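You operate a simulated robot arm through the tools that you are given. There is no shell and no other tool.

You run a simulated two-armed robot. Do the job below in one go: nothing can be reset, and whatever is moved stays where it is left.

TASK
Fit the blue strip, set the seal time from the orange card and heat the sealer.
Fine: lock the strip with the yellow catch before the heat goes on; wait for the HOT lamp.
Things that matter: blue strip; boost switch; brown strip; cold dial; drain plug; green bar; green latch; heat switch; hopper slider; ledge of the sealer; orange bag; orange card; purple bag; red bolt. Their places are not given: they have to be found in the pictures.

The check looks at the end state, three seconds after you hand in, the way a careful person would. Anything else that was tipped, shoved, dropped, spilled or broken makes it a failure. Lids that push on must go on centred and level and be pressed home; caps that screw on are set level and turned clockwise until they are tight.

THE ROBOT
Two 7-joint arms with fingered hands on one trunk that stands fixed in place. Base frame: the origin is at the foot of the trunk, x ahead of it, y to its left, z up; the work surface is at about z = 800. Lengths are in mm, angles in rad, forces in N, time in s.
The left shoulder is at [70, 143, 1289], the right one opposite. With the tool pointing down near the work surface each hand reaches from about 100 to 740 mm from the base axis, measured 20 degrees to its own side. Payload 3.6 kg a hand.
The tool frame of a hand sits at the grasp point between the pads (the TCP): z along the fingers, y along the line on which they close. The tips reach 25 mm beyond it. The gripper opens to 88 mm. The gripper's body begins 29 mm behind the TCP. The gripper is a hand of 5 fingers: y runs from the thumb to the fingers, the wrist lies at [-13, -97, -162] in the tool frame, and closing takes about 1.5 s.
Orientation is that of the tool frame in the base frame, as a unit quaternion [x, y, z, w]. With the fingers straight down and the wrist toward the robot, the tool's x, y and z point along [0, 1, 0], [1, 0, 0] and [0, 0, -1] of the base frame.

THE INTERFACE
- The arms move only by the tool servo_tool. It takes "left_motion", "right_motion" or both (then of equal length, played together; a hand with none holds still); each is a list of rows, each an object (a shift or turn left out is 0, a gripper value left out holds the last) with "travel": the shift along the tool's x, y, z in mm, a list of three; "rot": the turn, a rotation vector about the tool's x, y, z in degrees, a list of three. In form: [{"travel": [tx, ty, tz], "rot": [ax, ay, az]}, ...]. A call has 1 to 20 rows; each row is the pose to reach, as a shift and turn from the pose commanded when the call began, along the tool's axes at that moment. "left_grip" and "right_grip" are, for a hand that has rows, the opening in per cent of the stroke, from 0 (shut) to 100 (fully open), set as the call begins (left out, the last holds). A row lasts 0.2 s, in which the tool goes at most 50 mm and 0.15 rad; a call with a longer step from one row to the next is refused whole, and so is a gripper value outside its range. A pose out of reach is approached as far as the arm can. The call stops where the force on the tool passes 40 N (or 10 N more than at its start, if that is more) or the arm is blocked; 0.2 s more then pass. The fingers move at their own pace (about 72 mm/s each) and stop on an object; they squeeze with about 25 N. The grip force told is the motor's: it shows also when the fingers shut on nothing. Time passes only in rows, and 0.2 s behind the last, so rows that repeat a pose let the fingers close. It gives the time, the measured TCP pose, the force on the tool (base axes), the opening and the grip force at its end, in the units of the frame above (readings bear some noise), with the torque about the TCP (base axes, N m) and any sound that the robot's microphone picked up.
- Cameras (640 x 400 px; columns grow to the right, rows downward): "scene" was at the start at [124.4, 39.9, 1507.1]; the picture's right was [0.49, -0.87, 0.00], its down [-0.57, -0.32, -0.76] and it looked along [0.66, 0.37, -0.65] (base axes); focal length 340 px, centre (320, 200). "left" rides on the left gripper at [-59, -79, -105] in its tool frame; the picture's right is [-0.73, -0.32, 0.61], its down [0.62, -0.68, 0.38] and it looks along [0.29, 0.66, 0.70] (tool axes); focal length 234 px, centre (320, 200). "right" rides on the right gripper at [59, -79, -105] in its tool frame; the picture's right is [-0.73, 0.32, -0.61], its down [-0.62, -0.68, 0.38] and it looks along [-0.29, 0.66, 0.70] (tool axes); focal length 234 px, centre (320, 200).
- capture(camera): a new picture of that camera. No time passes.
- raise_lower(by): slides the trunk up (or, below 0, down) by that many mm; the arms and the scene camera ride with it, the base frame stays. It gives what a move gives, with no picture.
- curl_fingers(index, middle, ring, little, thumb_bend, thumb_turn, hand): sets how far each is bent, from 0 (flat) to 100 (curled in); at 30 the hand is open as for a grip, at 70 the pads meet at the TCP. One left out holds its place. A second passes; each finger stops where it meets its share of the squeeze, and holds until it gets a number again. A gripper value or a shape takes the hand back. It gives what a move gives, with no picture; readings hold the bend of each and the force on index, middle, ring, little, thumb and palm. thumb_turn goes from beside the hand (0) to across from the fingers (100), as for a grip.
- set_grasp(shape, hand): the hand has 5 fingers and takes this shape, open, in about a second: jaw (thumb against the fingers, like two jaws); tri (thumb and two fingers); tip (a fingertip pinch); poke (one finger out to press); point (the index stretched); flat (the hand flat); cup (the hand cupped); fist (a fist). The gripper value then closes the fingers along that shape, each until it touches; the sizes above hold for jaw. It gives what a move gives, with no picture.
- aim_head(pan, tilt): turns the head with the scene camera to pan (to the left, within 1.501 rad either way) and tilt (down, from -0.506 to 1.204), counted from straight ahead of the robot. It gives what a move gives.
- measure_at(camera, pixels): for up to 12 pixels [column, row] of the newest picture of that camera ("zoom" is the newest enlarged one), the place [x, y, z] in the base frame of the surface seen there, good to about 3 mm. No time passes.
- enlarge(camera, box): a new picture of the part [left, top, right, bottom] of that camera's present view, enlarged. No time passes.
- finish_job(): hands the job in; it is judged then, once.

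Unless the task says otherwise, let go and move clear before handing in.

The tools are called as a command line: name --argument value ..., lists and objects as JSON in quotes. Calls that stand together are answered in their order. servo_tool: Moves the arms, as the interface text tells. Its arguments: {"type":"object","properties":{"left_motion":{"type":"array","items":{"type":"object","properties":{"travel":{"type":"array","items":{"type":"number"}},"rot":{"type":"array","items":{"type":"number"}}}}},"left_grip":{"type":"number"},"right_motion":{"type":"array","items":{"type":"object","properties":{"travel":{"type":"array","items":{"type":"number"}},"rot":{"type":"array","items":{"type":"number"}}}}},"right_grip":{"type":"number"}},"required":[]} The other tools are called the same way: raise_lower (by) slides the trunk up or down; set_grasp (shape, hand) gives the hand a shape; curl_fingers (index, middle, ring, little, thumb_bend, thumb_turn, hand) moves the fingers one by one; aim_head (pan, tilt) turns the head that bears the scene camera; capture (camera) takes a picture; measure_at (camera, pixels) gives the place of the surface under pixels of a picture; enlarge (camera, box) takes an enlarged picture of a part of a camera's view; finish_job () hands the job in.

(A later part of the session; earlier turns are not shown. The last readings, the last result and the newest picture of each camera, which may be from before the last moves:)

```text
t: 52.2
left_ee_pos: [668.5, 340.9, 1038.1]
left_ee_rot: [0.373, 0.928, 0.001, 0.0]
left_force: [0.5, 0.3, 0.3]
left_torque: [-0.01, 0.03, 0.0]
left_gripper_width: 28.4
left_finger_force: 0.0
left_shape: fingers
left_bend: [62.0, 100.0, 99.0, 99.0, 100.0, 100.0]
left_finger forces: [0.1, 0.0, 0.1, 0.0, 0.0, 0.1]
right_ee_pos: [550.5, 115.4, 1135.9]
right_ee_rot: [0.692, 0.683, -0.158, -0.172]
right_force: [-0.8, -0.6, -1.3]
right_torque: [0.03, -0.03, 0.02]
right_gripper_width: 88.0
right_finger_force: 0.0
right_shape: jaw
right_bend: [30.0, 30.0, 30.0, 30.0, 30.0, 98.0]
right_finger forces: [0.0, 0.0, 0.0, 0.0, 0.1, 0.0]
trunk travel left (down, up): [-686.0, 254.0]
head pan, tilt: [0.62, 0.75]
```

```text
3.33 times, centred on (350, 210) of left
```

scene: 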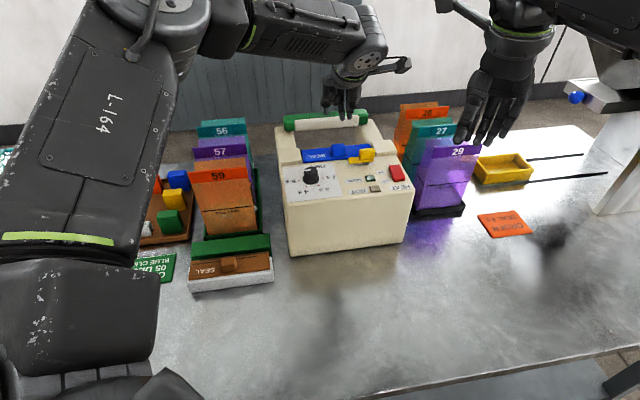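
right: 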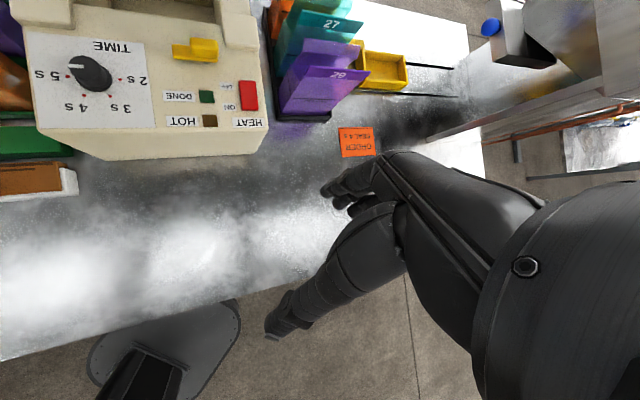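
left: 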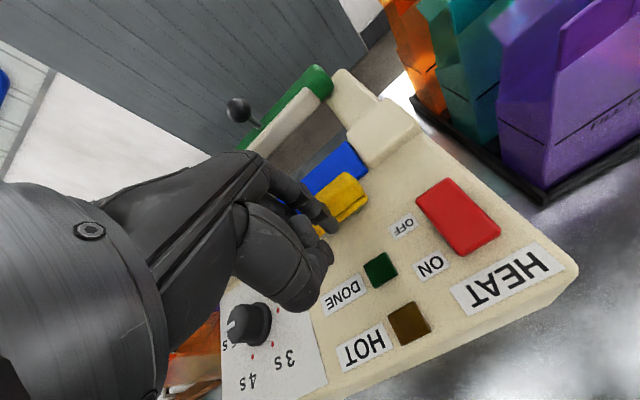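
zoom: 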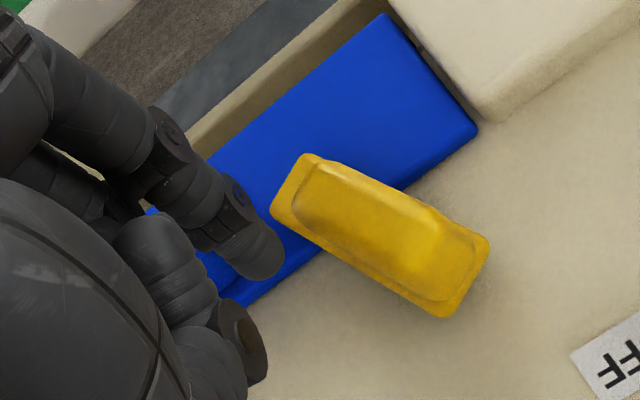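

The catch stayed put and the finger is clear above. I'll lower the trunk 18 mm to bring the fingertip back beside the tab.

raise_lower --by -18

servo_tool --left_motion '[{"travel": [-2, 0, 0]}, {"travel": [-4, 0, 0]}, {"travel": [-6, 0, 0]}, {"travel": [-8, 0, 0]}, {"travel": [-8, 0, 0]}]'

enlarge --camera "left" --box '[290, 150, 410, 270]'

enlarge --camera "scene" --box '[320, 70, 410, 145]'

```text
t: 52.8
left_ee_pos: [667.4, 341.9, 1020.0]
left_ee_rot: [0.373, 0.928, 0.001, 0.0]
left_force: [0.2, 0.2, 0.1]
left_torque: [0.0, -0.02, -0.04]
left_gripper_width: 28.5
left_finger_force: 0.0
left_shape: fingers
left_bend: [62.0, 100.0, 99.0, 99.0, 100.0, 100.0]
left_finger forces: [0.0, 0.0, 0.1, 0.0, 0.0, 0.0]
right_ee_pos: [548.6, 115.3, 1116.2]
right_ee_rot: [0.692, 0.684, -0.158, -0.172]
right_force: [-0.5, -0.9, -0.8]
right_torque: [0.02, 0.02, 0.0]
right_gripper_width: 87.9
right_finger_force: 0.0
right_shape: jaw
right_bend: [30.0, 30.0, 30.0, 30.0, 30.0, 98.0]
right_finger forces: [0.0, 0.1, 0.0, 0.0, 0.0, 0.1]
trunk travel left (down, up): [-668.0, 272.0]
head pan, tilt: [0.62, 0.75]
```

```text
t: 54.0
left_ee_pos: [673.4, 335.9, 1019.6]
left_ee_rot: [0.372, 0.928, 0.0, 0.001]
left_force: [-0.7, 0.2, -0.6]
left_torque: [0.02, -0.01, 0.04]
left_gripper_width: 28.7
left_finger_force: 0.7
left_shape: fingers
left_bend: [62.0, 100.0, 99.0, 99.0, 100.0, 100.0]
left_finger forces: [1.4, 0.1, 0.0, 0.0, 0.1, 0.0]
right_ee_pos: [550.2, 115.2, 1117.0]
right_ee_rot: [0.692, 0.683, -0.158, -0.172]
right_force: [0.4, -0.4, -0.3]
right_torque: [0.02, -0.01, -0.04]
right_gripper_width: 87.8
right_finger_force: 0.1
right_shape: jaw
right_bend: [30.0, 30.0, 30.0, 30.0, 30.0, 98.0]
right_finger forces: [0.0, 0.0, 0.0, 0.0, 0.0, 0.0]
trunk travel left (down, up): [-668.0, 272.0]
head pan, tilt: [0.62, 0.75]
```

```text
3.33 times, centred on (350, 210) of left
```

zoom: 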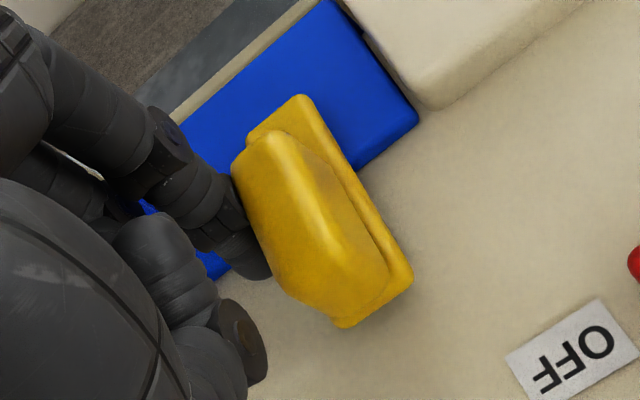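

```text
5.33 times, centred on (365, 108) of scene
```

zoom: 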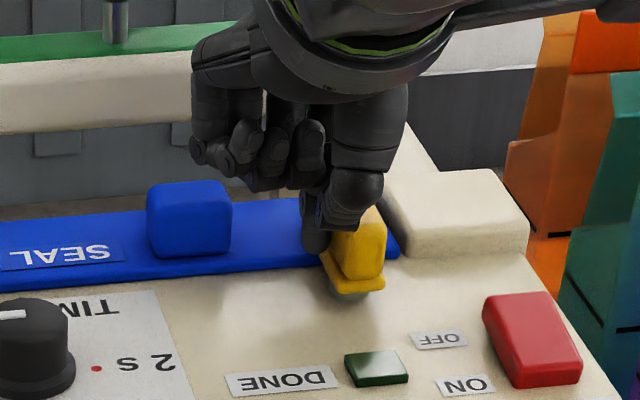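

The catch now points straight back across the strip, at about 90°. I'll back the finger off to the left, lift clear, and check it.

servo_tool --left_motion '[{"travel": [3, 0, 0]}, {"travel": [8, 0, 0]}, {"travel": [8, 0, -20]}, {"travel": [8, 0, -45]}, {"travel": [8, -20, -60]}, {"travel": [8, -45, -60]}, {"travel": [8, -70, -60]}, {"travel": [8, -70, -60]}]'

capture --camera "left"

enlarge --camera "left" --box '[300, 130, 480, 290]'

enlarge --camera "scene" --box '[270, 60, 410, 160]'

```text
t: 55.8
left_ee_pos: [620.1, 290.9, 1080.2]
left_ee_rot: [0.372, 0.928, 0.002, 0.0]
left_force: [0.3, -0.2, 0.5]
left_torque: [-0.01, -0.03, -0.01]
left_gripper_width: 28.5
left_finger_force: 0.0
left_shape: fingers
left_bend: [62.0, 100.0, 99.0, 99.0, 100.0, 100.0]
left_finger forces: [0.1, 0.1, 0.1, 0.0, 0.0, 0.1]
right_ee_pos: [550.2, 115.3, 1115.5]
right_ee_rot: [0.692, 0.683, -0.159, -0.172]
right_force: [0.7, 1.0, -0.1]
right_torque: [-0.03, -0.02, -0.02]
right_gripper_width: 87.9
right_finger_force: 0.1
right_shape: jaw
right_bend: [30.0, 30.0, 30.0, 30.0, 30.0, 98.0]
right_finger forces: [0.1, 0.0, 0.1, 0.0, 0.1, 0.0]
trunk travel left (down, up): [-668.0, 272.0]
head pan, tilt: [0.62, 0.75]
```

```text
taken
```

left: 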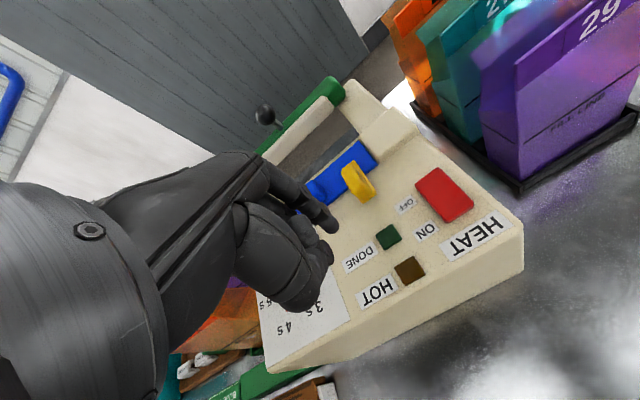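

```text
2.50 times, centred on (390, 210) of left
```

zoom: 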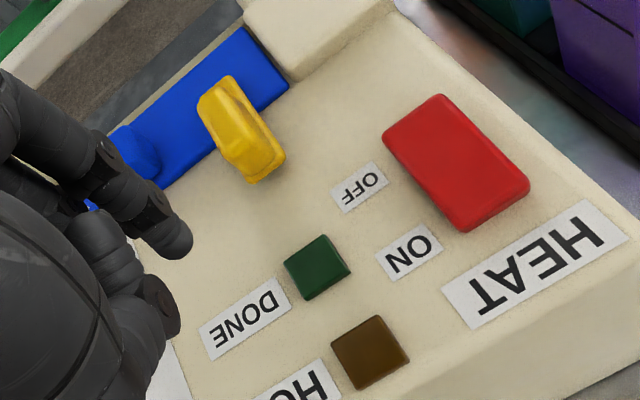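

```text
4.00 times, centred on (340, 110) of scene
```

zoom: 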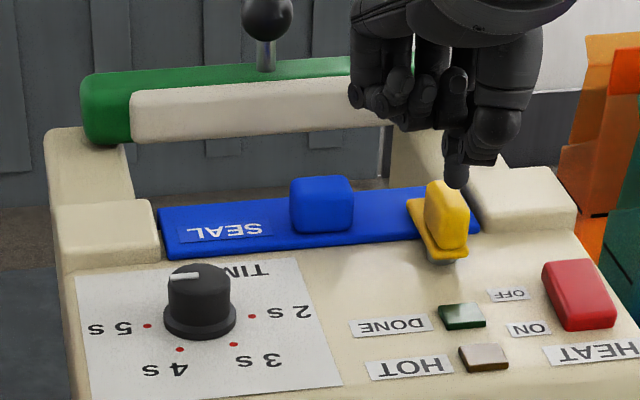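

The catch arm lies across the strip. I'll measure its direction precisely against the sealer's axes.

enlarge --camera "left" --box '[335, 150, 385, 210]'

measure_at --camera "zoom" --pixels '[[225, 90], [245, 85], [260, 95], [290, 130], [330, 210], [350, 250], [300, 270], [270, 200], [235, 130], [380, 240], [310, 300], [290, 200]]'

enlarge --camera "scene" --box '[335, 95, 385, 135]'

measure_at --camera "zoom" --pixels '[[280, 120], [300, 100], [280, 200], [300, 220], [330, 250], [370, 240], [320, 100], [350, 130], [370, 170], [290, 170], [340, 200], [260, 170]]'

```text
6.67 times, centred on (360, 180) of left
```

zoom: 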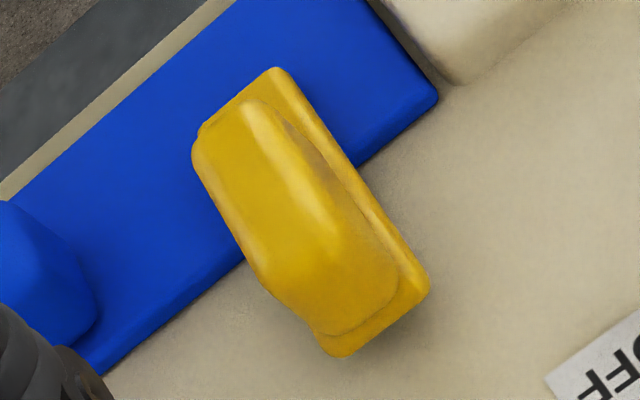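

```text
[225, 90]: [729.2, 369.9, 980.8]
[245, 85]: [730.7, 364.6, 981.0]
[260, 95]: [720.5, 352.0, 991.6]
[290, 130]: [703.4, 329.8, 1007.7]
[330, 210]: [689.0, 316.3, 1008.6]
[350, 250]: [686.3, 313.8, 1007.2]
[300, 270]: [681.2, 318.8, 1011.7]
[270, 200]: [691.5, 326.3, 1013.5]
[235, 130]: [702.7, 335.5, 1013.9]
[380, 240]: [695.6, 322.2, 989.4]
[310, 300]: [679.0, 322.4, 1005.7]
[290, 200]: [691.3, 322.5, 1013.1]
```

```text
10.00 times, centred on (360, 115) of scene
```

zoom: 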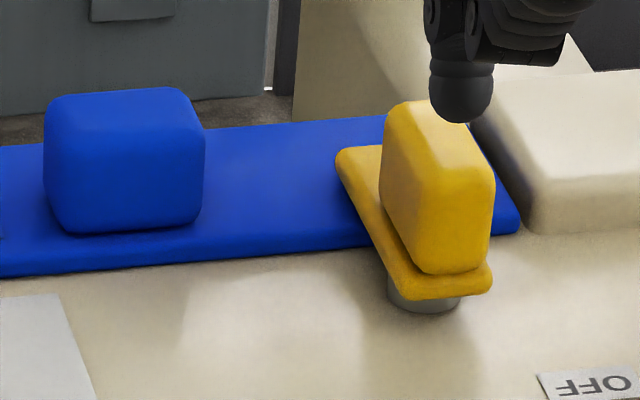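

```text
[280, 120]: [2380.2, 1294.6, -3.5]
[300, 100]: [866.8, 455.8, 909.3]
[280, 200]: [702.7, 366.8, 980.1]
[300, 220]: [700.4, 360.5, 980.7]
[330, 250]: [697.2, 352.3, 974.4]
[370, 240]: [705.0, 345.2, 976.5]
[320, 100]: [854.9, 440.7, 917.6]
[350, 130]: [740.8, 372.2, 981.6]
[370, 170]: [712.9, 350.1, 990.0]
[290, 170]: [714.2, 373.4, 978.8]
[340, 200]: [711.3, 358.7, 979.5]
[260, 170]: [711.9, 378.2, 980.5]
```

The catch is turned to about 90° and holds the strip. Next is the dial: I'll move above it (569.5,396), turn the hand to yaw about -5° so there is room for the 60° twist, and take the three-finger shape.

servo_tool --left_motion '[{"travel": [15.6, 5.9, -5], "rot": [0, 0, 7.3]}, {"travel": [31.1, 11.7, -10], "rot": [0, 0, 14.6]}, {"travel": [46.7, 17.6, -15], "rot": [0, 0, 21.9]}, {"travel": [62.3, 23.4, -20], "rot": [0, 0, 29.2]}, {"travel": [77.9, 29.3, -20], "rot": [0, 0, 36.5]}, {"travel": [93.4, 35.1, -20], "rot": [0, 0, 43.7]}, {"travel": [109, 41, -20], "rot": [0, 0, 51]}, {"travel": [109, 41, -20], "rot": [0, 0, 51]}]'

set_grasp --hand "left" --shape "tri"

capture --camera "left"

capture --camera "scene"

```text
t: 57.6
left_ee_pos: [568.7, 394.9, 1099.8]
left_ee_rot: [0.736, 0.677, 0.001, 0.0]
left_force: [-0.7, 0.8, -0.4]
left_torque: [0.01, 0.01, 0.04]
left_gripper_width: 28.5
left_finger_force: 0.1
left_shape: fingers
left_bend: [62.0, 100.0, 99.0, 99.0, 100.0, 100.0]
left_finger forces: [0.0, 0.0, 0.0, 0.0, 0.0, 0.0]
right_ee_pos: [549.4, 114.7, 1117.1]
right_ee_rot: [0.693, 0.682, -0.158, -0.173]
right_force: [-0.7, 0.2, 0.6]
right_torque: [0.02, 0.04, 0.0]
right_gripper_width: 87.9
right_finger_force: 0.0
right_shape: jaw
right_bend: [30.0, 30.0, 30.0, 30.0, 30.0, 98.0]
right_finger forces: [0.1, 0.0, 0.0, 0.1, 0.0, 0.1]
trunk travel left (down, up): [-668.0, 272.0]
head pan, tilt: [0.62, 0.75]
```

```text
t: 58.5
left_ee_pos: [568.7, 395.7, 1099.1]
left_ee_rot: [0.736, 0.677, 0.001, 0.0]
left_force: [0.6, -0.2, 0.8]
left_torque: [0.02, 0.0, -0.02]
left_gripper_width: 87.9
left_finger_force: 0.0
left_shape: tri
left_bend: [30.0, 30.0, 99.0, 99.0, 30.0, 98.0]
left_finger forces: [0.0, 0.0, 0.0, 0.0, 0.0, 0.0]
right_ee_pos: [548.4, 115.2, 1115.8]
right_ee_rot: [0.692, 0.683, -0.158, -0.172]
right_force: [0.9, 0.4, -0.3]
right_torque: [0.02, -0.02, 0.01]
right_gripper_width: 87.8
right_finger_force: 0.1
right_shape: jaw
right_bend: [30.0, 30.0, 30.0, 30.0, 30.0, 98.0]
right_finger forces: [0.1, 0.1, 0.0, 0.0, 0.0, 0.1]
trunk travel left (down, up): [-668.0, 272.0]
head pan, tilt: [0.62, 0.75]
```

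```text
taken
```

left: 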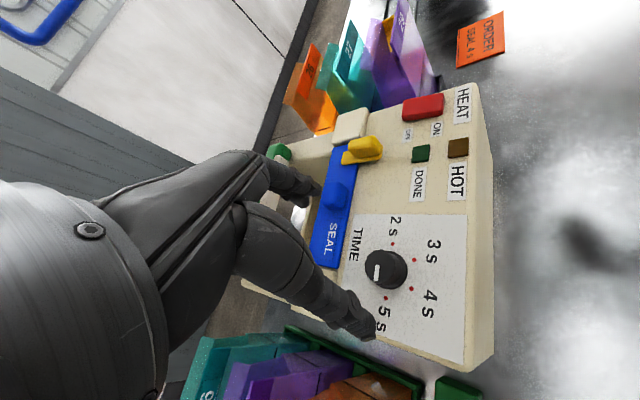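

```text
taken
```

scene: 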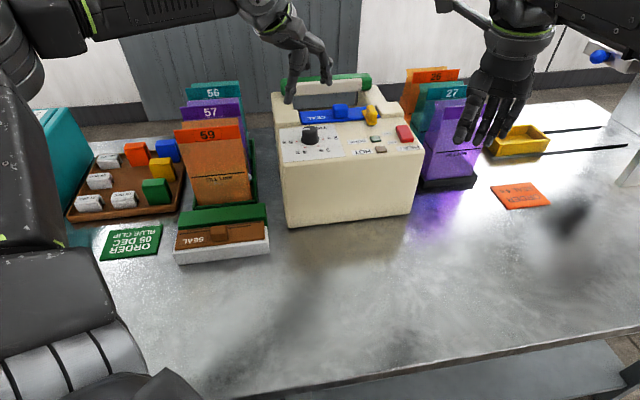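

Under the hand, the dial appears at (385,270), close to where the TCP axis should fall (381,266). I'll zoom to refine the centring.

enlarge --camera "left" --box '[350, 235, 425, 305]'

measure_at --camera "zoom" --pixels '[[245, 190], [215, 200], [245, 150], [290, 190], [250, 240], [230, 215], [270, 170], [225, 170], [280, 215], [305, 150], [200, 170], [255, 195]]'

```text
5.71 times, centred on (388, 270) of left
```

zoom: 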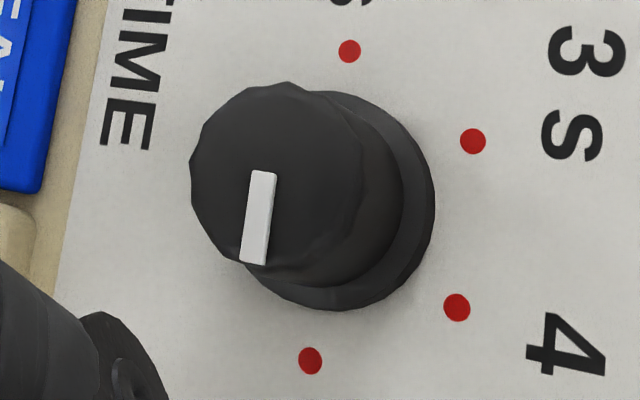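

```text
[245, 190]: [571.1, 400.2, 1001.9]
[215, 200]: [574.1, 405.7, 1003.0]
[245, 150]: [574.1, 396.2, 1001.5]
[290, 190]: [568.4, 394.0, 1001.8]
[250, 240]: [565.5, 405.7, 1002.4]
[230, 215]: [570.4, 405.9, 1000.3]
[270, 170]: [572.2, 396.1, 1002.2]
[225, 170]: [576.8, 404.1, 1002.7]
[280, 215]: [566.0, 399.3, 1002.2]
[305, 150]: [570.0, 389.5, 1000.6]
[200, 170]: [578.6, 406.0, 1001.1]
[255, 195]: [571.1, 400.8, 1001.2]
```

The pointer is exactly on the 5 s dot and the knob centre is at (571,396). I'll descend with a half-open three-finger grasp so the tips straddle the knob.

servo_tool --left_motion '[{"travel": [0.6, 1.5, 0]}, {"travel": [0.6, 1.5, 0]}, {"travel": [0.6, 1.5, 20]}, {"travel": [0.6, 1.5, 40]}, {"travel": [0.6, 1.5, 55]}, {"travel": [0.6, 1.5, 68]}, {"travel": [0.6, 1.5, 68]}]' --left_grip 58

enlarge --camera "left" --box '[270, 170, 410, 310]'

enlarge --camera "scene" --box '[260, 60, 360, 165]'

```text
t: 60.1
left_ee_pos: [570.9, 396.6, 1031.2]
left_ee_rot: [0.735, 0.678, 0.001, 0.0]
left_force: [0.5, 0.4, 0.1]
left_torque: [0.03, -0.01, 0.02]
left_gripper_width: 51.4
left_finger_force: 0.1
left_shape: tri
left_bend: [74.0, 41.0, 99.0, 99.0, 65.0, 100.0]
left_finger forces: [0.0, 0.0, 0.0, 0.1, 0.0, 0.0]
right_ee_pos: [549.7, 113.9, 1115.9]
right_ee_rot: [0.693, 0.683, -0.158, -0.172]
right_force: [-1.7, -0.1, 0.4]
right_torque: [-0.03, 0.02, 0.0]
right_gripper_width: 88.0
right_finger_force: 0.1
right_shape: jaw
right_bend: [30.0, 30.0, 30.0, 30.0, 30.0, 98.0]
right_finger forces: [0.1, 0.1, 0.0, 0.0, 0.1, 0.0]
trunk travel left (down, up): [-668.0, 272.0]
head pan, tilt: [0.62, 0.75]
```

```text
2.86 times, centred on (340, 240) of left
```

zoom: 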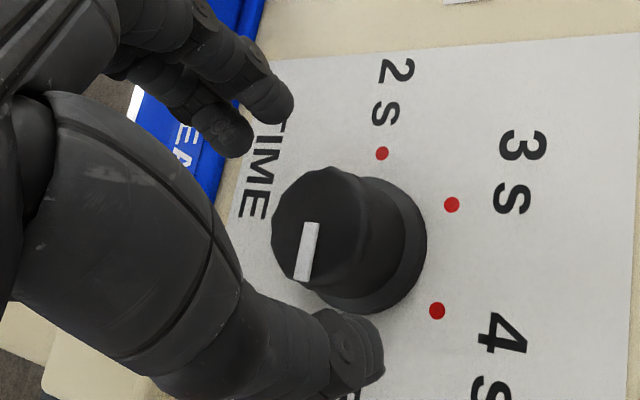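

```text
3.81 times, centred on (310, 112) of scene
```

zoom: 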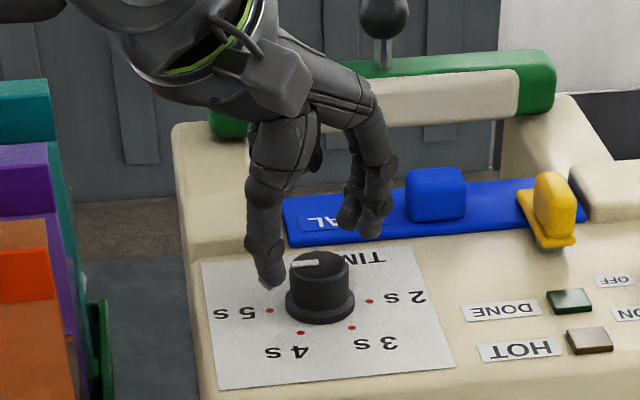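

The knob top sits midway between the fingertips and the thumb. I'll lower the remaining 20 mm and close on it.

servo_tool --left_motion '[{"travel": [0, 0, 7]}, {"travel": [0, 0, 14]}, {"travel": [0, 0, 20]}, {"travel": [0, 0, 20]}]'

enlarge --camera "left" --box '[270, 170, 410, 310]'

enlarge --camera "scene" --box '[260, 60, 360, 165]'

```text
t: 61.1
left_ee_pos: [569.5, 397.2, 1010.1]
left_ee_rot: [0.736, 0.677, 0.002, 0.0]
left_force: [0.3, -0.1, -0.3]
left_torque: [0.0, 0.02, 0.02]
left_gripper_width: 51.4
left_finger_force: 0.1
left_shape: tri
left_bend: [74.0, 41.0, 99.0, 99.0, 65.0, 100.0]
left_finger forces: [0.1, 0.0, 0.1, 0.0, 0.1, 0.0]
right_ee_pos: [550.7, 115.0, 1116.3]
right_ee_rot: [0.692, 0.684, -0.158, -0.171]
right_force: [-0.2, 0.2, 0.3]
right_torque: [0.0, 0.01, -0.01]
right_gripper_width: 87.9
right_finger_force: 0.0
right_shape: jaw
right_bend: [30.0, 30.0, 30.0, 30.0, 30.0, 98.0]
right_finger forces: [0.1, 0.0, 0.0, 0.0, 0.0, 0.0]
trunk travel left (down, up): [-668.0, 272.0]
head pan, tilt: [0.62, 0.75]
```

```text
2.86 times, centred on (340, 240) of left
```

zoom: 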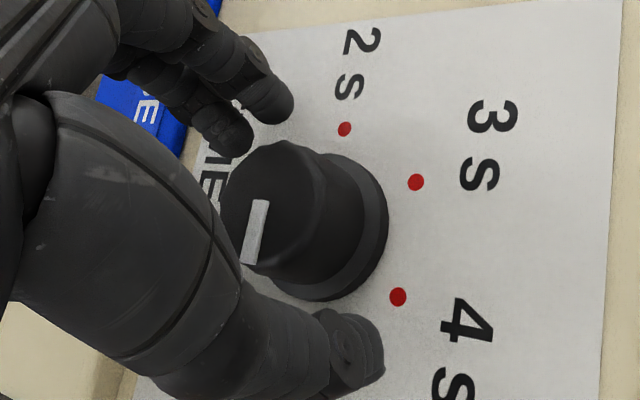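

```text
3.81 times, centred on (310, 112) of scene
```

zoom: 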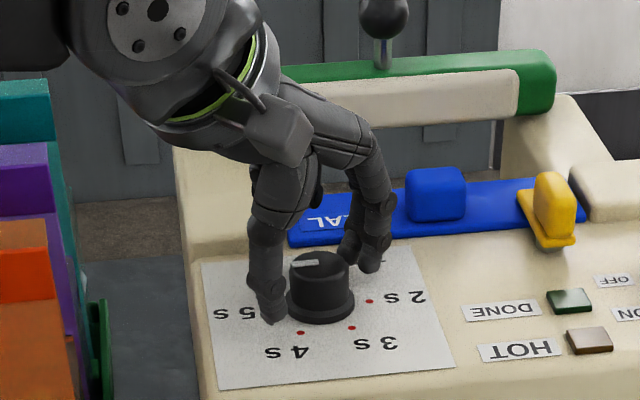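

The fingers straddle the knob with tips clear of the panel. Closing now.

servo_tool --left_motion '[{"travel": [0, 0, 0]}, {"travel": [0, 0, 0]}, {"travel": [0, 0, 0]}, {"travel": [0, 0, 0]}, {"travel": [0, 0, 0]}, {"travel": [0, 0, 0]}, {"travel": [0, 0, 0]}, {"travel": [0, 0, 0]}]' --left_grip 0

enlarge --camera "left" --box '[270, 170, 410, 310]'

enlarge --camera "scene" --box '[260, 60, 360, 165]'

```text
t: 62.9
left_ee_pos: [571.1, 397.3, 1011.2]
left_ee_rot: [0.735, 0.678, 0.001, 0.0]
left_force: [-1.5, 0.0, -2.2]
left_torque: [-0.01, 0.05, 0.03]
left_gripper_width: 22.3
left_finger_force: 25.3
left_shape: tri
left_bend: [74.0, 55.0, 100.0, 100.0, 74.0, 100.0]
left_finger forces: [10.5, 10.6, 0.1, 0.0, 23.0, 0.1]
right_ee_pos: [549.5, 115.2, 1116.9]
right_ee_rot: [0.692, 0.683, -0.159, -0.172]
right_force: [-0.3, 0.1, -0.5]
right_torque: [0.02, -0.04, -0.01]
right_gripper_width: 87.7
right_finger_force: 0.0
right_shape: jaw
right_bend: [30.0, 30.0, 30.0, 30.0, 30.0, 98.0]
right_finger forces: [0.0, 0.0, 0.1, 0.0, 0.0, 0.0]
trunk travel left (down, up): [-668.0, 272.0]
head pan, tilt: [0.62, 0.75]
```

```text
2.86 times, centred on (340, 240) of left
```

zoom: 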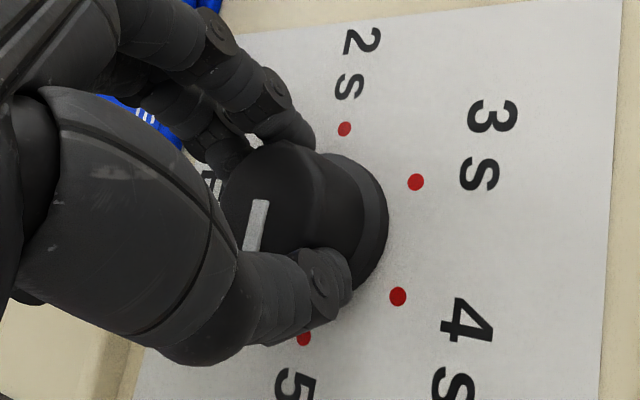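

```text
3.81 times, centred on (310, 112) of scene
```

zoom: 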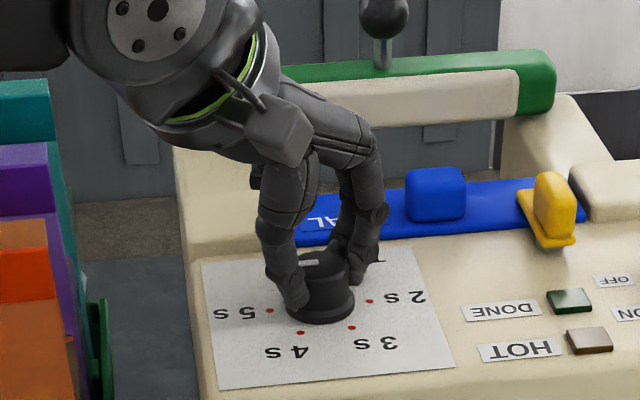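

The grip is balanced (10.5, 10.6 against 23 N). I'll turn the knob 60° counter-clockwise seen from above, in 5° steps.

servo_tool --left_motion '[{"rot": [0, 0, -5]}, {"rot": [0, 0, -10]}, {"rot": [0, 0, -15]}, {"rot": [0, 0, -20]}, {"rot": [0, 0, -25]}, {"rot": [0, 0, -30]}, {"rot": [0, 0, -30]}]'

enlarge --camera "left" --box '[270, 170, 410, 310]'

enlarge --camera "scene" --box '[260, 60, 360, 165]'

```text
t: 64.5
left_ee_pos: [571.5, 395.6, 1010.0]
left_ee_rot: [0.535, 0.845, 0.001, 0.001]
left_force: [-2.0, -3.3, -4.3]
left_torque: [-0.04, 0.02, 0.0]
left_gripper_width: 22.3
left_finger_force: 24.5
left_shape: tri
left_bend: [74.0, 55.0, 100.0, 100.0, 74.0, 100.0]
left_finger forces: [10.9, 10.3, 0.0, 0.0, 24.1, 0.0]
right_ee_pos: [550.6, 114.0, 1115.7]
right_ee_rot: [0.692, 0.683, -0.159, -0.172]
right_force: [0.7, 0.7, 0.1]
right_torque: [0.02, 0.01, 0.01]
right_gripper_width: 87.7
right_finger_force: 0.1
right_shape: jaw
right_bend: [30.0, 30.0, 30.0, 30.0, 30.0, 98.0]
right_finger forces: [0.1, 0.0, 0.0, 0.0, 0.0, 0.0]
trunk travel left (down, up): [-668.0, 272.0]
head pan, tilt: [0.62, 0.75]
```

```text
2.86 times, centred on (340, 240) of left
```

zoom: 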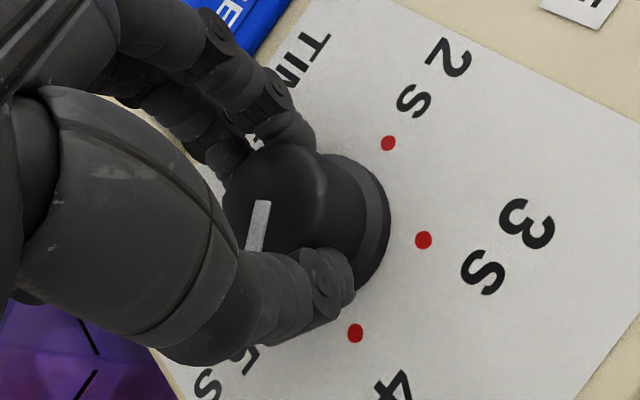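

```text
3.81 times, centred on (310, 112) of scene
```

zoom: 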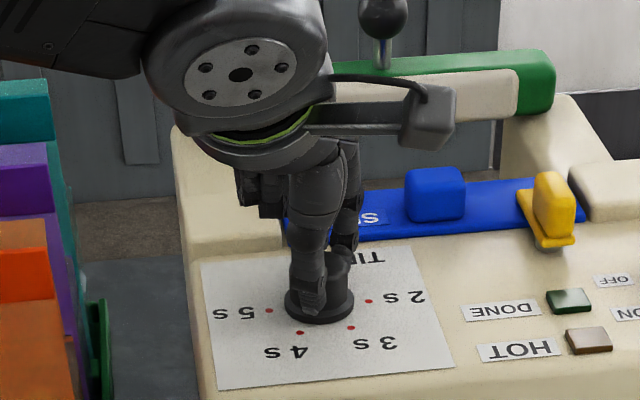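

The knob turns with the hand without slipping. I'll turn the other 30°.

servo_tool --left_motion '[{"rot": [0, 0, -5]}, {"rot": [0, 0, -10]}, {"rot": [0, 0, -15]}, {"rot": [0, 0, -20]}, {"rot": [0, 0, -25]}, {"rot": [0, 0, -30]}, {"rot": [0, 0, -30]}]'

enlarge --camera "left" --box '[270, 170, 410, 310]'

enlarge --camera "scene" --box '[260, 60, 360, 165]'

```text
t: 66.1
left_ee_pos: [572.5, 395.6, 1010.8]
left_ee_rot: [0.298, 0.955, 0.001, 0.001]
left_force: [-0.5, -4.3, -6.7]
left_torque: [-0.06, 0.02, -0.02]
left_gripper_width: 21.8
left_finger_force: 25.6
left_shape: tri
left_bend: [74.0, 56.0, 100.0, 100.0, 74.0, 100.0]
left_finger forces: [10.6, 10.4, 0.0, 0.1, 24.6, 0.1]
right_ee_pos: [551.6, 115.3, 1115.6]
right_ee_rot: [0.692, 0.683, -0.157, -0.171]
right_force: [-0.2, -0.3, -1.0]
right_torque: [0.0, -0.03, -0.02]
right_gripper_width: 87.7
right_finger_force: 0.0
right_shape: jaw
right_bend: [30.0, 30.0, 30.0, 30.0, 30.0, 98.0]
right_finger forces: [0.1, 0.0, 0.1, 0.1, 0.0, 0.1]
trunk travel left (down, up): [-668.0, 272.0]
head pan, tilt: [0.62, 0.75]
```

```text
2.86 times, centred on (340, 240) of left
```

zoom: 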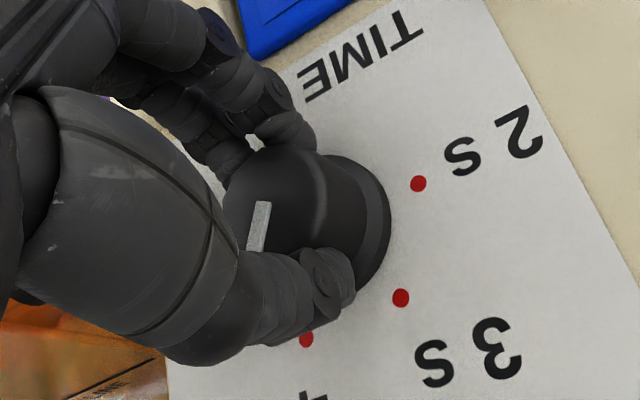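

```text
3.81 times, centred on (310, 112) of scene
```

zoom: 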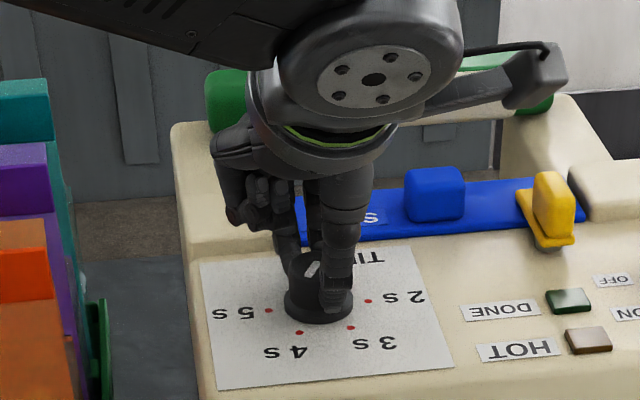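

The 4 s dot is now exactly where the 5 s dot was in the hand's view, and yaw changed by 60.1°. I'll release and lift straight up.

servo_tool --left_motion '[{"travel": [0, 0, 0]}, {"travel": [0, 0, 0]}, {"travel": [0, 0, 0]}, {"travel": [0, 0, 0]}, {"travel": [0, 0, 0]}, {"travel": [0, 0, 0]}]' --left_grip 58

servo_tool --left_motion '[{"travel": [0, 0, -15]}, {"travel": [0, 0, -35]}, {"travel": [0, 0, -60]}, {"travel": [0, 0, -85]}, {"travel": [0, 0, -85]}]'

capture --camera "left"

enlarge --camera "left" --box '[340, 215, 440, 320]'

enlarge --camera "scene" --box '[275, 100, 355, 165]'

```text
t: 67.5
left_ee_pos: [570.6, 396.1, 1011.1]
left_ee_rot: [0.299, 0.954, 0.001, 0.0]
left_force: [-0.5, -0.1, -0.2]
left_torque: [0.02, 0.02, -0.06]
left_gripper_width: 50.8
left_finger_force: 0.0
left_shape: tri
left_bend: [74.0, 41.0, 99.0, 99.0, 66.0, 100.0]
left_finger forces: [0.1, 0.0, 0.1, 0.1, 0.0, 0.0]
right_ee_pos: [550.4, 114.8, 1116.5]
right_ee_rot: [0.692, 0.684, -0.159, -0.171]
right_force: [0.6, 0.4, -0.1]
right_torque: [-0.02, 0.04, -0.01]
right_gripper_width: 87.9
right_finger_force: 0.0
right_shape: jaw
right_bend: [30.0, 30.0, 30.0, 30.0, 30.0, 98.0]
right_finger forces: [0.0, 0.1, 0.0, 0.0, 0.0, 0.0]
trunk travel left (down, up): [-668.0, 272.0]
head pan, tilt: [0.62, 0.75]
```

```text
t: 68.7
left_ee_pos: [570.0, 394.4, 1096.7]
left_ee_rot: [0.298, 0.954, 0.0, 0.0]
left_force: [0.5, 0.0, 1.3]
left_torque: [0.0, 0.02, 0.05]
left_gripper_width: 50.6
left_finger_force: 0.0
left_shape: tri
left_bend: [74.0, 41.0, 99.0, 99.0, 66.0, 100.0]
left_finger forces: [0.1, 0.0, 0.1, 0.0, 0.1, 0.0]
right_ee_pos: [549.6, 115.3, 1116.7]
right_ee_rot: [0.692, 0.683, -0.158, -0.171]
right_force: [1.0, 1.2, -0.1]
right_torque: [0.02, 0.01, 0.03]
right_gripper_width: 88.1
right_finger_force: 0.0
right_shape: jaw
right_bend: [30.0, 30.0, 30.0, 30.0, 30.0, 98.0]
right_finger forces: [0.0, 0.0, 0.0, 0.0, 0.1, 0.0]
trunk travel left (down, up): [-668.0, 272.0]
head pan, tilt: [0.62, 0.75]
```

```text
taken
```

left: 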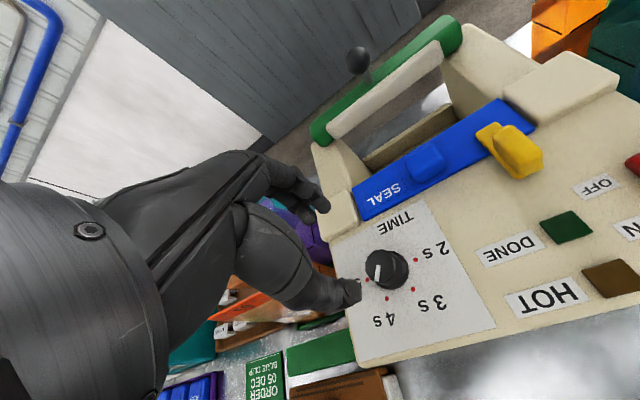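

```text
3.81 times, centred on (390, 268) of left
```

zoom: 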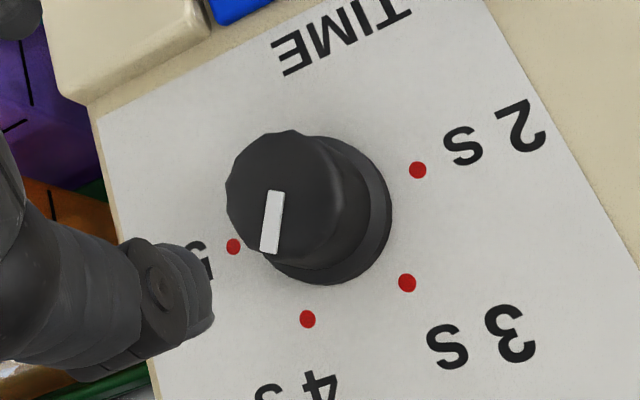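

```text
6.15 times, centred on (315, 132) of scene
```

zoom: 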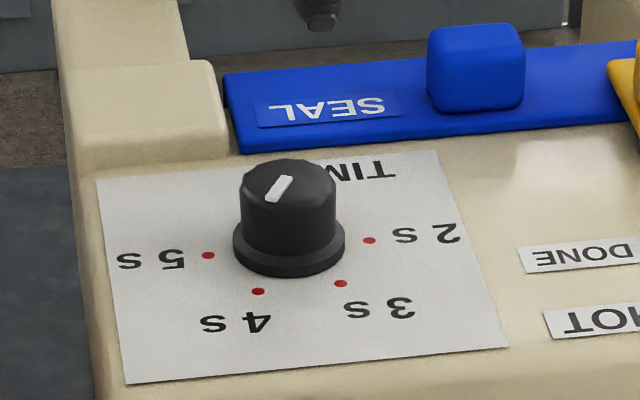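

The pointer now lines up with the 4 s dot (within about 2°), and strip and catch are in place. Next is the heat switch: I'll make a single index pointer and move above its ON end, then study the rocker up close.

set_grasp --hand "left" --shape "poke"

curl_fingers --hand "left" --middle 100

servo_tool --left_motion '[{"travel": [-29, -10, -3], "rot": [0, 0, 6.6]}, {"travel": [-58, -20, -6], "rot": [0, 0, 13.1]}, {"travel": [-87, -29, -8], "rot": [0, 0, 19.7]}, {"travel": [-115, -39, -8], "rot": [0, 0, 26.2]}, {"travel": [-144, -49, -8], "rot": [0, 0, 32.8]}, {"travel": [-173, -58.6, -8], "rot": [0, 0, 39.3]}, {"travel": [-173, -58.6, -8], "rot": [0, 0, 39.3]}]'

capture --camera "left"

capture --camera "scene"

```text
t: 69.6
left_ee_pos: [569.8, 396.0, 1096.0]
left_ee_rot: [0.298, 0.954, 0.001, 0.0]
left_force: [0.1, -0.2, 1.1]
left_torque: [0.01, -0.03, -0.02]
left_gripper_width: 0.3
left_finger_force: 0.1
left_shape: poke
left_bend: [70.0, 70.0, 99.0, 99.0, 100.0, 100.0]
left_finger forces: [0.0, 0.0, 0.1, 0.0, 0.0, 0.0]
right_ee_pos: [550.1, 114.4, 1115.6]
right_ee_rot: [0.692, 0.683, -0.158, -0.171]
right_force: [0.0, 0.2, -1.1]
right_torque: [0.03, 0.01, 0.02]
right_gripper_width: 88.1
right_finger_force: 0.1
right_shape: jaw
right_bend: [30.0, 30.0, 30.0, 30.0, 30.0, 98.0]
right_finger forces: [0.0, 0.1, 0.1, 0.0, 0.1, 0.0]
trunk travel left (down, up): [-668.0, 272.0]
head pan, tilt: [0.62, 0.75]
```

```text
t: 70.6
left_ee_pos: [570.6, 395.8, 1095.9]
left_ee_rot: [0.298, 0.955, 0.001, 0.0]
left_force: [0.4, -0.8, 0.0]
left_torque: [0.03, 0.06, -0.02]
left_gripper_width: 22.7
left_finger_force: 0.1
left_shape: fingers
left_bend: [70.0, 100.0, 99.0, 99.0, 100.0, 100.0]
left_finger forces: [0.0, 0.0, 0.0, 0.1, 0.0, 0.1]
right_ee_pos: [550.9, 114.7, 1115.6]
right_ee_rot: [0.692, 0.683, -0.158, -0.171]
right_force: [-0.3, -0.2, 0.5]
right_torque: [0.0, -0.03, 0.0]
right_gripper_width: 87.6
right_finger_force: 0.1
right_shape: jaw
right_bend: [30.0, 30.0, 30.0, 30.0, 30.0, 98.0]
right_finger forces: [0.0, 0.0, 0.0, 0.1, 0.0, 0.1]
trunk travel left (down, up): [-668.0, 272.0]
head pan, tilt: [0.62, 0.75]
```

```text
t: 72.2
left_ee_pos: [679.0, 248.7, 1104.7]
left_ee_rot: [0.602, 0.798, 0.001, 0.001]
left_force: [-0.7, 0.1, 0.2]
left_torque: [0.0, 0.01, 0.03]
left_gripper_width: 22.6
left_finger_force: 0.0
left_shape: fingers
left_bend: [70.0, 100.0, 99.0, 99.0, 100.0, 100.0]
left_finger forces: [0.0, 0.0, 0.1, 0.0, 0.0, 0.0]
right_ee_pos: [550.0, 114.6, 1117.6]
right_ee_rot: [0.692, 0.683, -0.158, -0.172]
right_force: [-0.6, 0.5, -0.2]
right_torque: [0.0, 0.02, -0.03]
right_gripper_width: 87.8
right_finger_force: 0.2
right_shape: jaw
right_bend: [30.0, 30.0, 30.0, 30.0, 30.0, 98.0]
right_finger forces: [0.0, 0.0, 0.1, 0.1, 0.0, 0.0]
trunk travel left (down, up): [-668.0, 272.0]
head pan, tilt: [0.62, 0.75]
```

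```text
taken
```

left: 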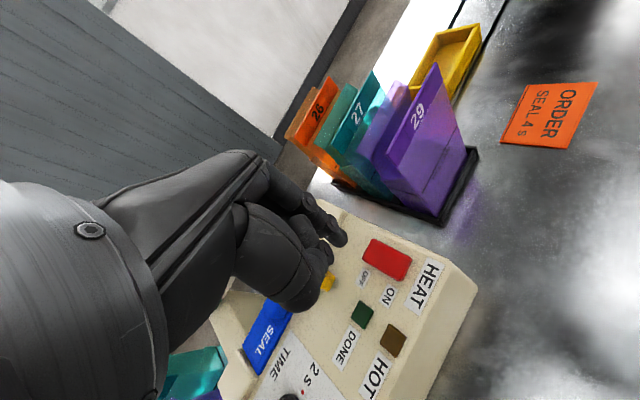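

```text
taken
```

scene: 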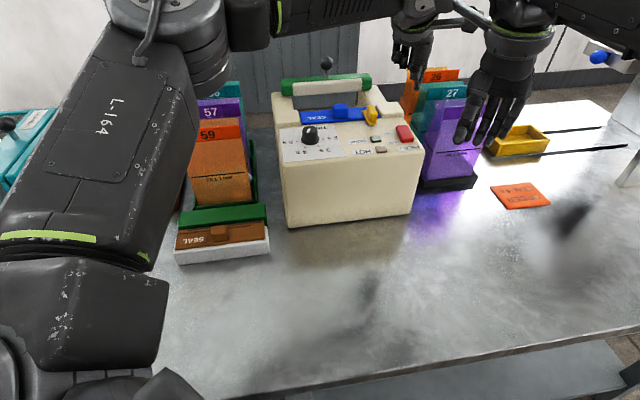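

The left hand is above the switch; the right hand is fairly close, so I'll move it away to the right. Then I'll zoom in on the rocker and lamps.

servo_tool --right_motion '[{"travel": [-40, 0, 0]}, {"travel": [-80, 0, 0]}, {"travel": [-120, 0, 0]}, {"travel": [-160, 0, 0]}, {"travel": [-160, 0, 0]}]'

enlarge --camera "left" --box '[335, 220, 475, 370]'

enlarge --camera "left" --box '[345, 225, 425, 285]'

measure_at --camera "zoom" --pixels '[[280, 160], [300, 150], [340, 170], [320, 190], [380, 200], [360, 220], [420, 215], [410, 250], [450, 240], [440, 275], [270, 200], [340, 210]]'

enlarge --camera "scene" --box '[370, 110, 425, 160]'

measure_at --camera "zoom" --pixels '[[300, 130], [340, 120], [310, 150], [350, 140], [320, 170], [365, 160], [330, 190], [375, 180], [335, 210], [385, 200], [340, 225], [390, 215]]'

```text
t: 73.4
left_ee_pos: [678.4, 250.5, 1104.8]
left_ee_rot: [0.602, 0.798, 0.001, 0.001]
left_force: [0.2, 0.5, -1.0]
left_torque: [-0.05, 0.0, 0.02]
left_gripper_width: 22.6
left_finger_force: 0.1
left_shape: fingers
left_bend: [70.0, 100.0, 99.0, 99.0, 100.0, 100.0]
left_finger forces: [0.1, 0.0, 0.1, 0.0, 0.0, 0.0]
right_ee_pos: [546.0, -34.7, 1112.8]
right_ee_rot: [0.687, 0.689, -0.163, -0.164]
right_force: [-0.3, -0.1, 0.2]
right_torque: [0.01, 0.0, -0.02]
right_gripper_width: 88.0
right_finger_force: 0.1
right_shape: jaw
right_bend: [30.0, 30.0, 30.0, 30.0, 30.0, 98.0]
right_finger forces: [0.1, 0.0, 0.0, 0.1, 0.0, 0.0]
trunk travel left (down, up): [-668.0, 272.0]
head pan, tilt: [0.62, 0.75]
```

```text
2.67 times, centred on (405, 295) of left
```

zoom: 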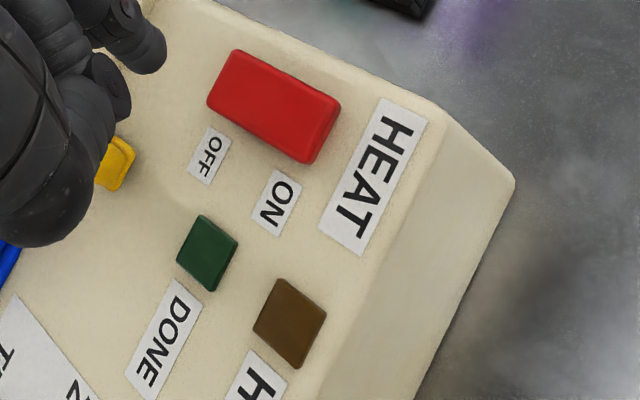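

```text
6.67 times, centred on (385, 255) of left
```

zoom: 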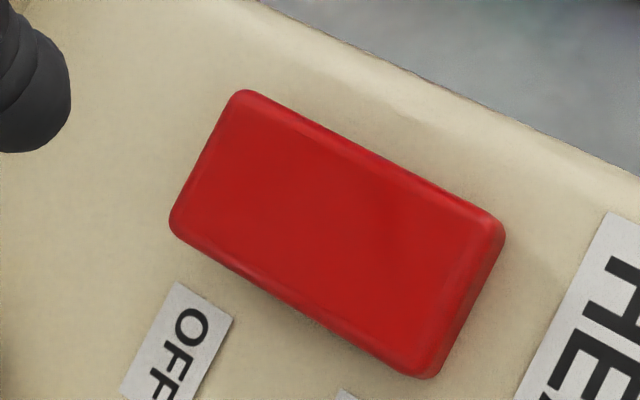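

```text
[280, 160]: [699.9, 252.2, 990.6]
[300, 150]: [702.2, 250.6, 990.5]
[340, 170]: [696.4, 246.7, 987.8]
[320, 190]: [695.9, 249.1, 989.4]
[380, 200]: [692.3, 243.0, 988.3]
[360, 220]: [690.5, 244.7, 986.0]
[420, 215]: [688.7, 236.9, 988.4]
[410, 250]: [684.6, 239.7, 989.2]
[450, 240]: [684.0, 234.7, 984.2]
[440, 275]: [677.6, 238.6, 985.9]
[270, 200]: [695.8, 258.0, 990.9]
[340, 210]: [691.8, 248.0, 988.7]
```

```text
8.00 times, centred on (398, 135) of scene
```

zoom: 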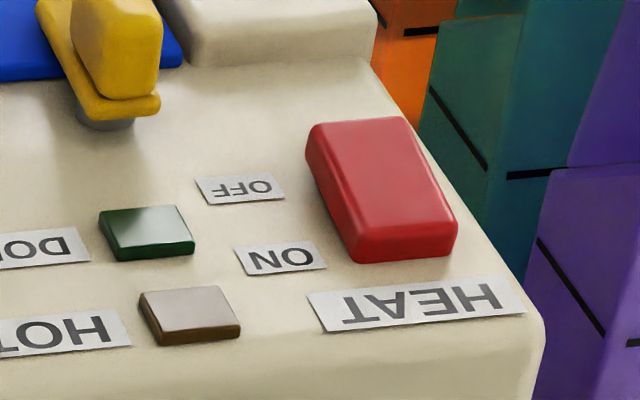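

```text
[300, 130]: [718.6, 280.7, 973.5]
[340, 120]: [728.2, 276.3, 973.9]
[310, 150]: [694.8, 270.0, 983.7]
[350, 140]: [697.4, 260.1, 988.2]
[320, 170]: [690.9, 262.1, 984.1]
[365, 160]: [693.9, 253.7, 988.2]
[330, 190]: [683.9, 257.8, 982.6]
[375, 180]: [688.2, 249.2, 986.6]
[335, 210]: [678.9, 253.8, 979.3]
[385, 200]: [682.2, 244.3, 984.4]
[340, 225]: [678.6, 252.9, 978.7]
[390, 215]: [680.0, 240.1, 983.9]
```

The rocker tilts with the OFF end up (z≈990.7) and the ON end lower (z≈984.5); both lamps are dark. I'll first press the ON end, starting by lowering the fingertip to just above it.

servo_tool --left_motion '[{"travel": [0, 0, 20]}, {"travel": [0, 0, 40]}, {"travel": [0, 0, 60]}, {"travel": [0, 0, 80]}, {"travel": [0, 0, 80]}]'

capture --camera "left"

enlarge --camera "left" --box '[290, 180, 430, 320]'

enlarge --camera "scene" --box '[355, 85, 435, 165]'

```text
t: 74.6
left_ee_pos: [679.8, 249.0, 1023.4]
left_ee_rot: [0.602, 0.798, 0.001, 0.0]
left_force: [-0.2, -0.8, -0.1]
left_torque: [0.02, -0.02, 0.0]
left_gripper_width: 22.7
left_finger_force: 0.1
left_shape: fingers
left_bend: [70.0, 100.0, 99.0, 99.0, 100.0, 100.0]
left_finger forces: [0.0, 0.0, 0.0, 0.1, 0.0, 0.1]
right_ee_pos: [545.6, -36.9, 1112.8]
right_ee_rot: [0.687, 0.688, -0.163, -0.165]
right_force: [0.0, -0.1, 0.0]
right_torque: [0.01, -0.04, 0.0]
right_gripper_width: 88.0
right_finger_force: 0.0
right_shape: jaw
right_bend: [30.0, 30.0, 30.0, 30.0, 30.0, 98.0]
right_finger forces: [0.0, 0.1, 0.0, 0.0, 0.1, 0.1]
trunk travel left (down, up): [-668.0, 272.0]
head pan, tilt: [0.62, 0.75]
```

```text
taken
```

left: 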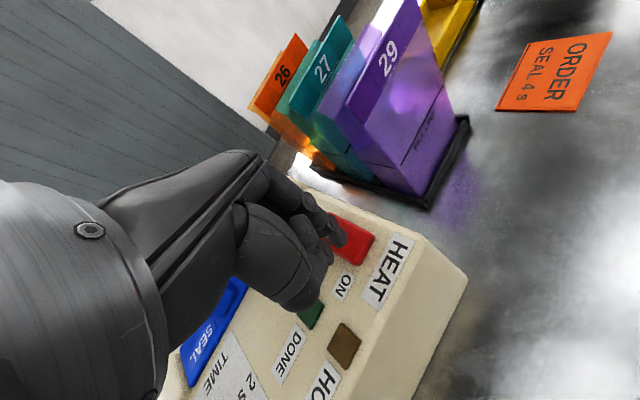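

```text
2.86 times, centred on (360, 250) of left
```

zoom: 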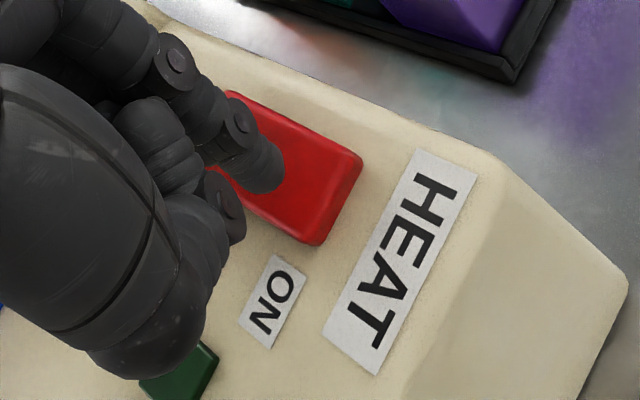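

```text
5.00 times, centred on (395, 125) of scene
```

zoom: 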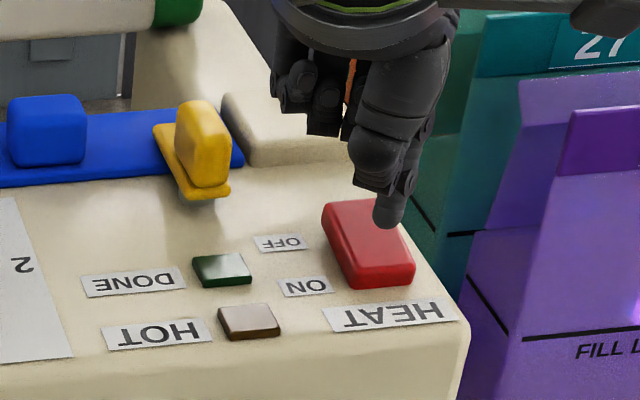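

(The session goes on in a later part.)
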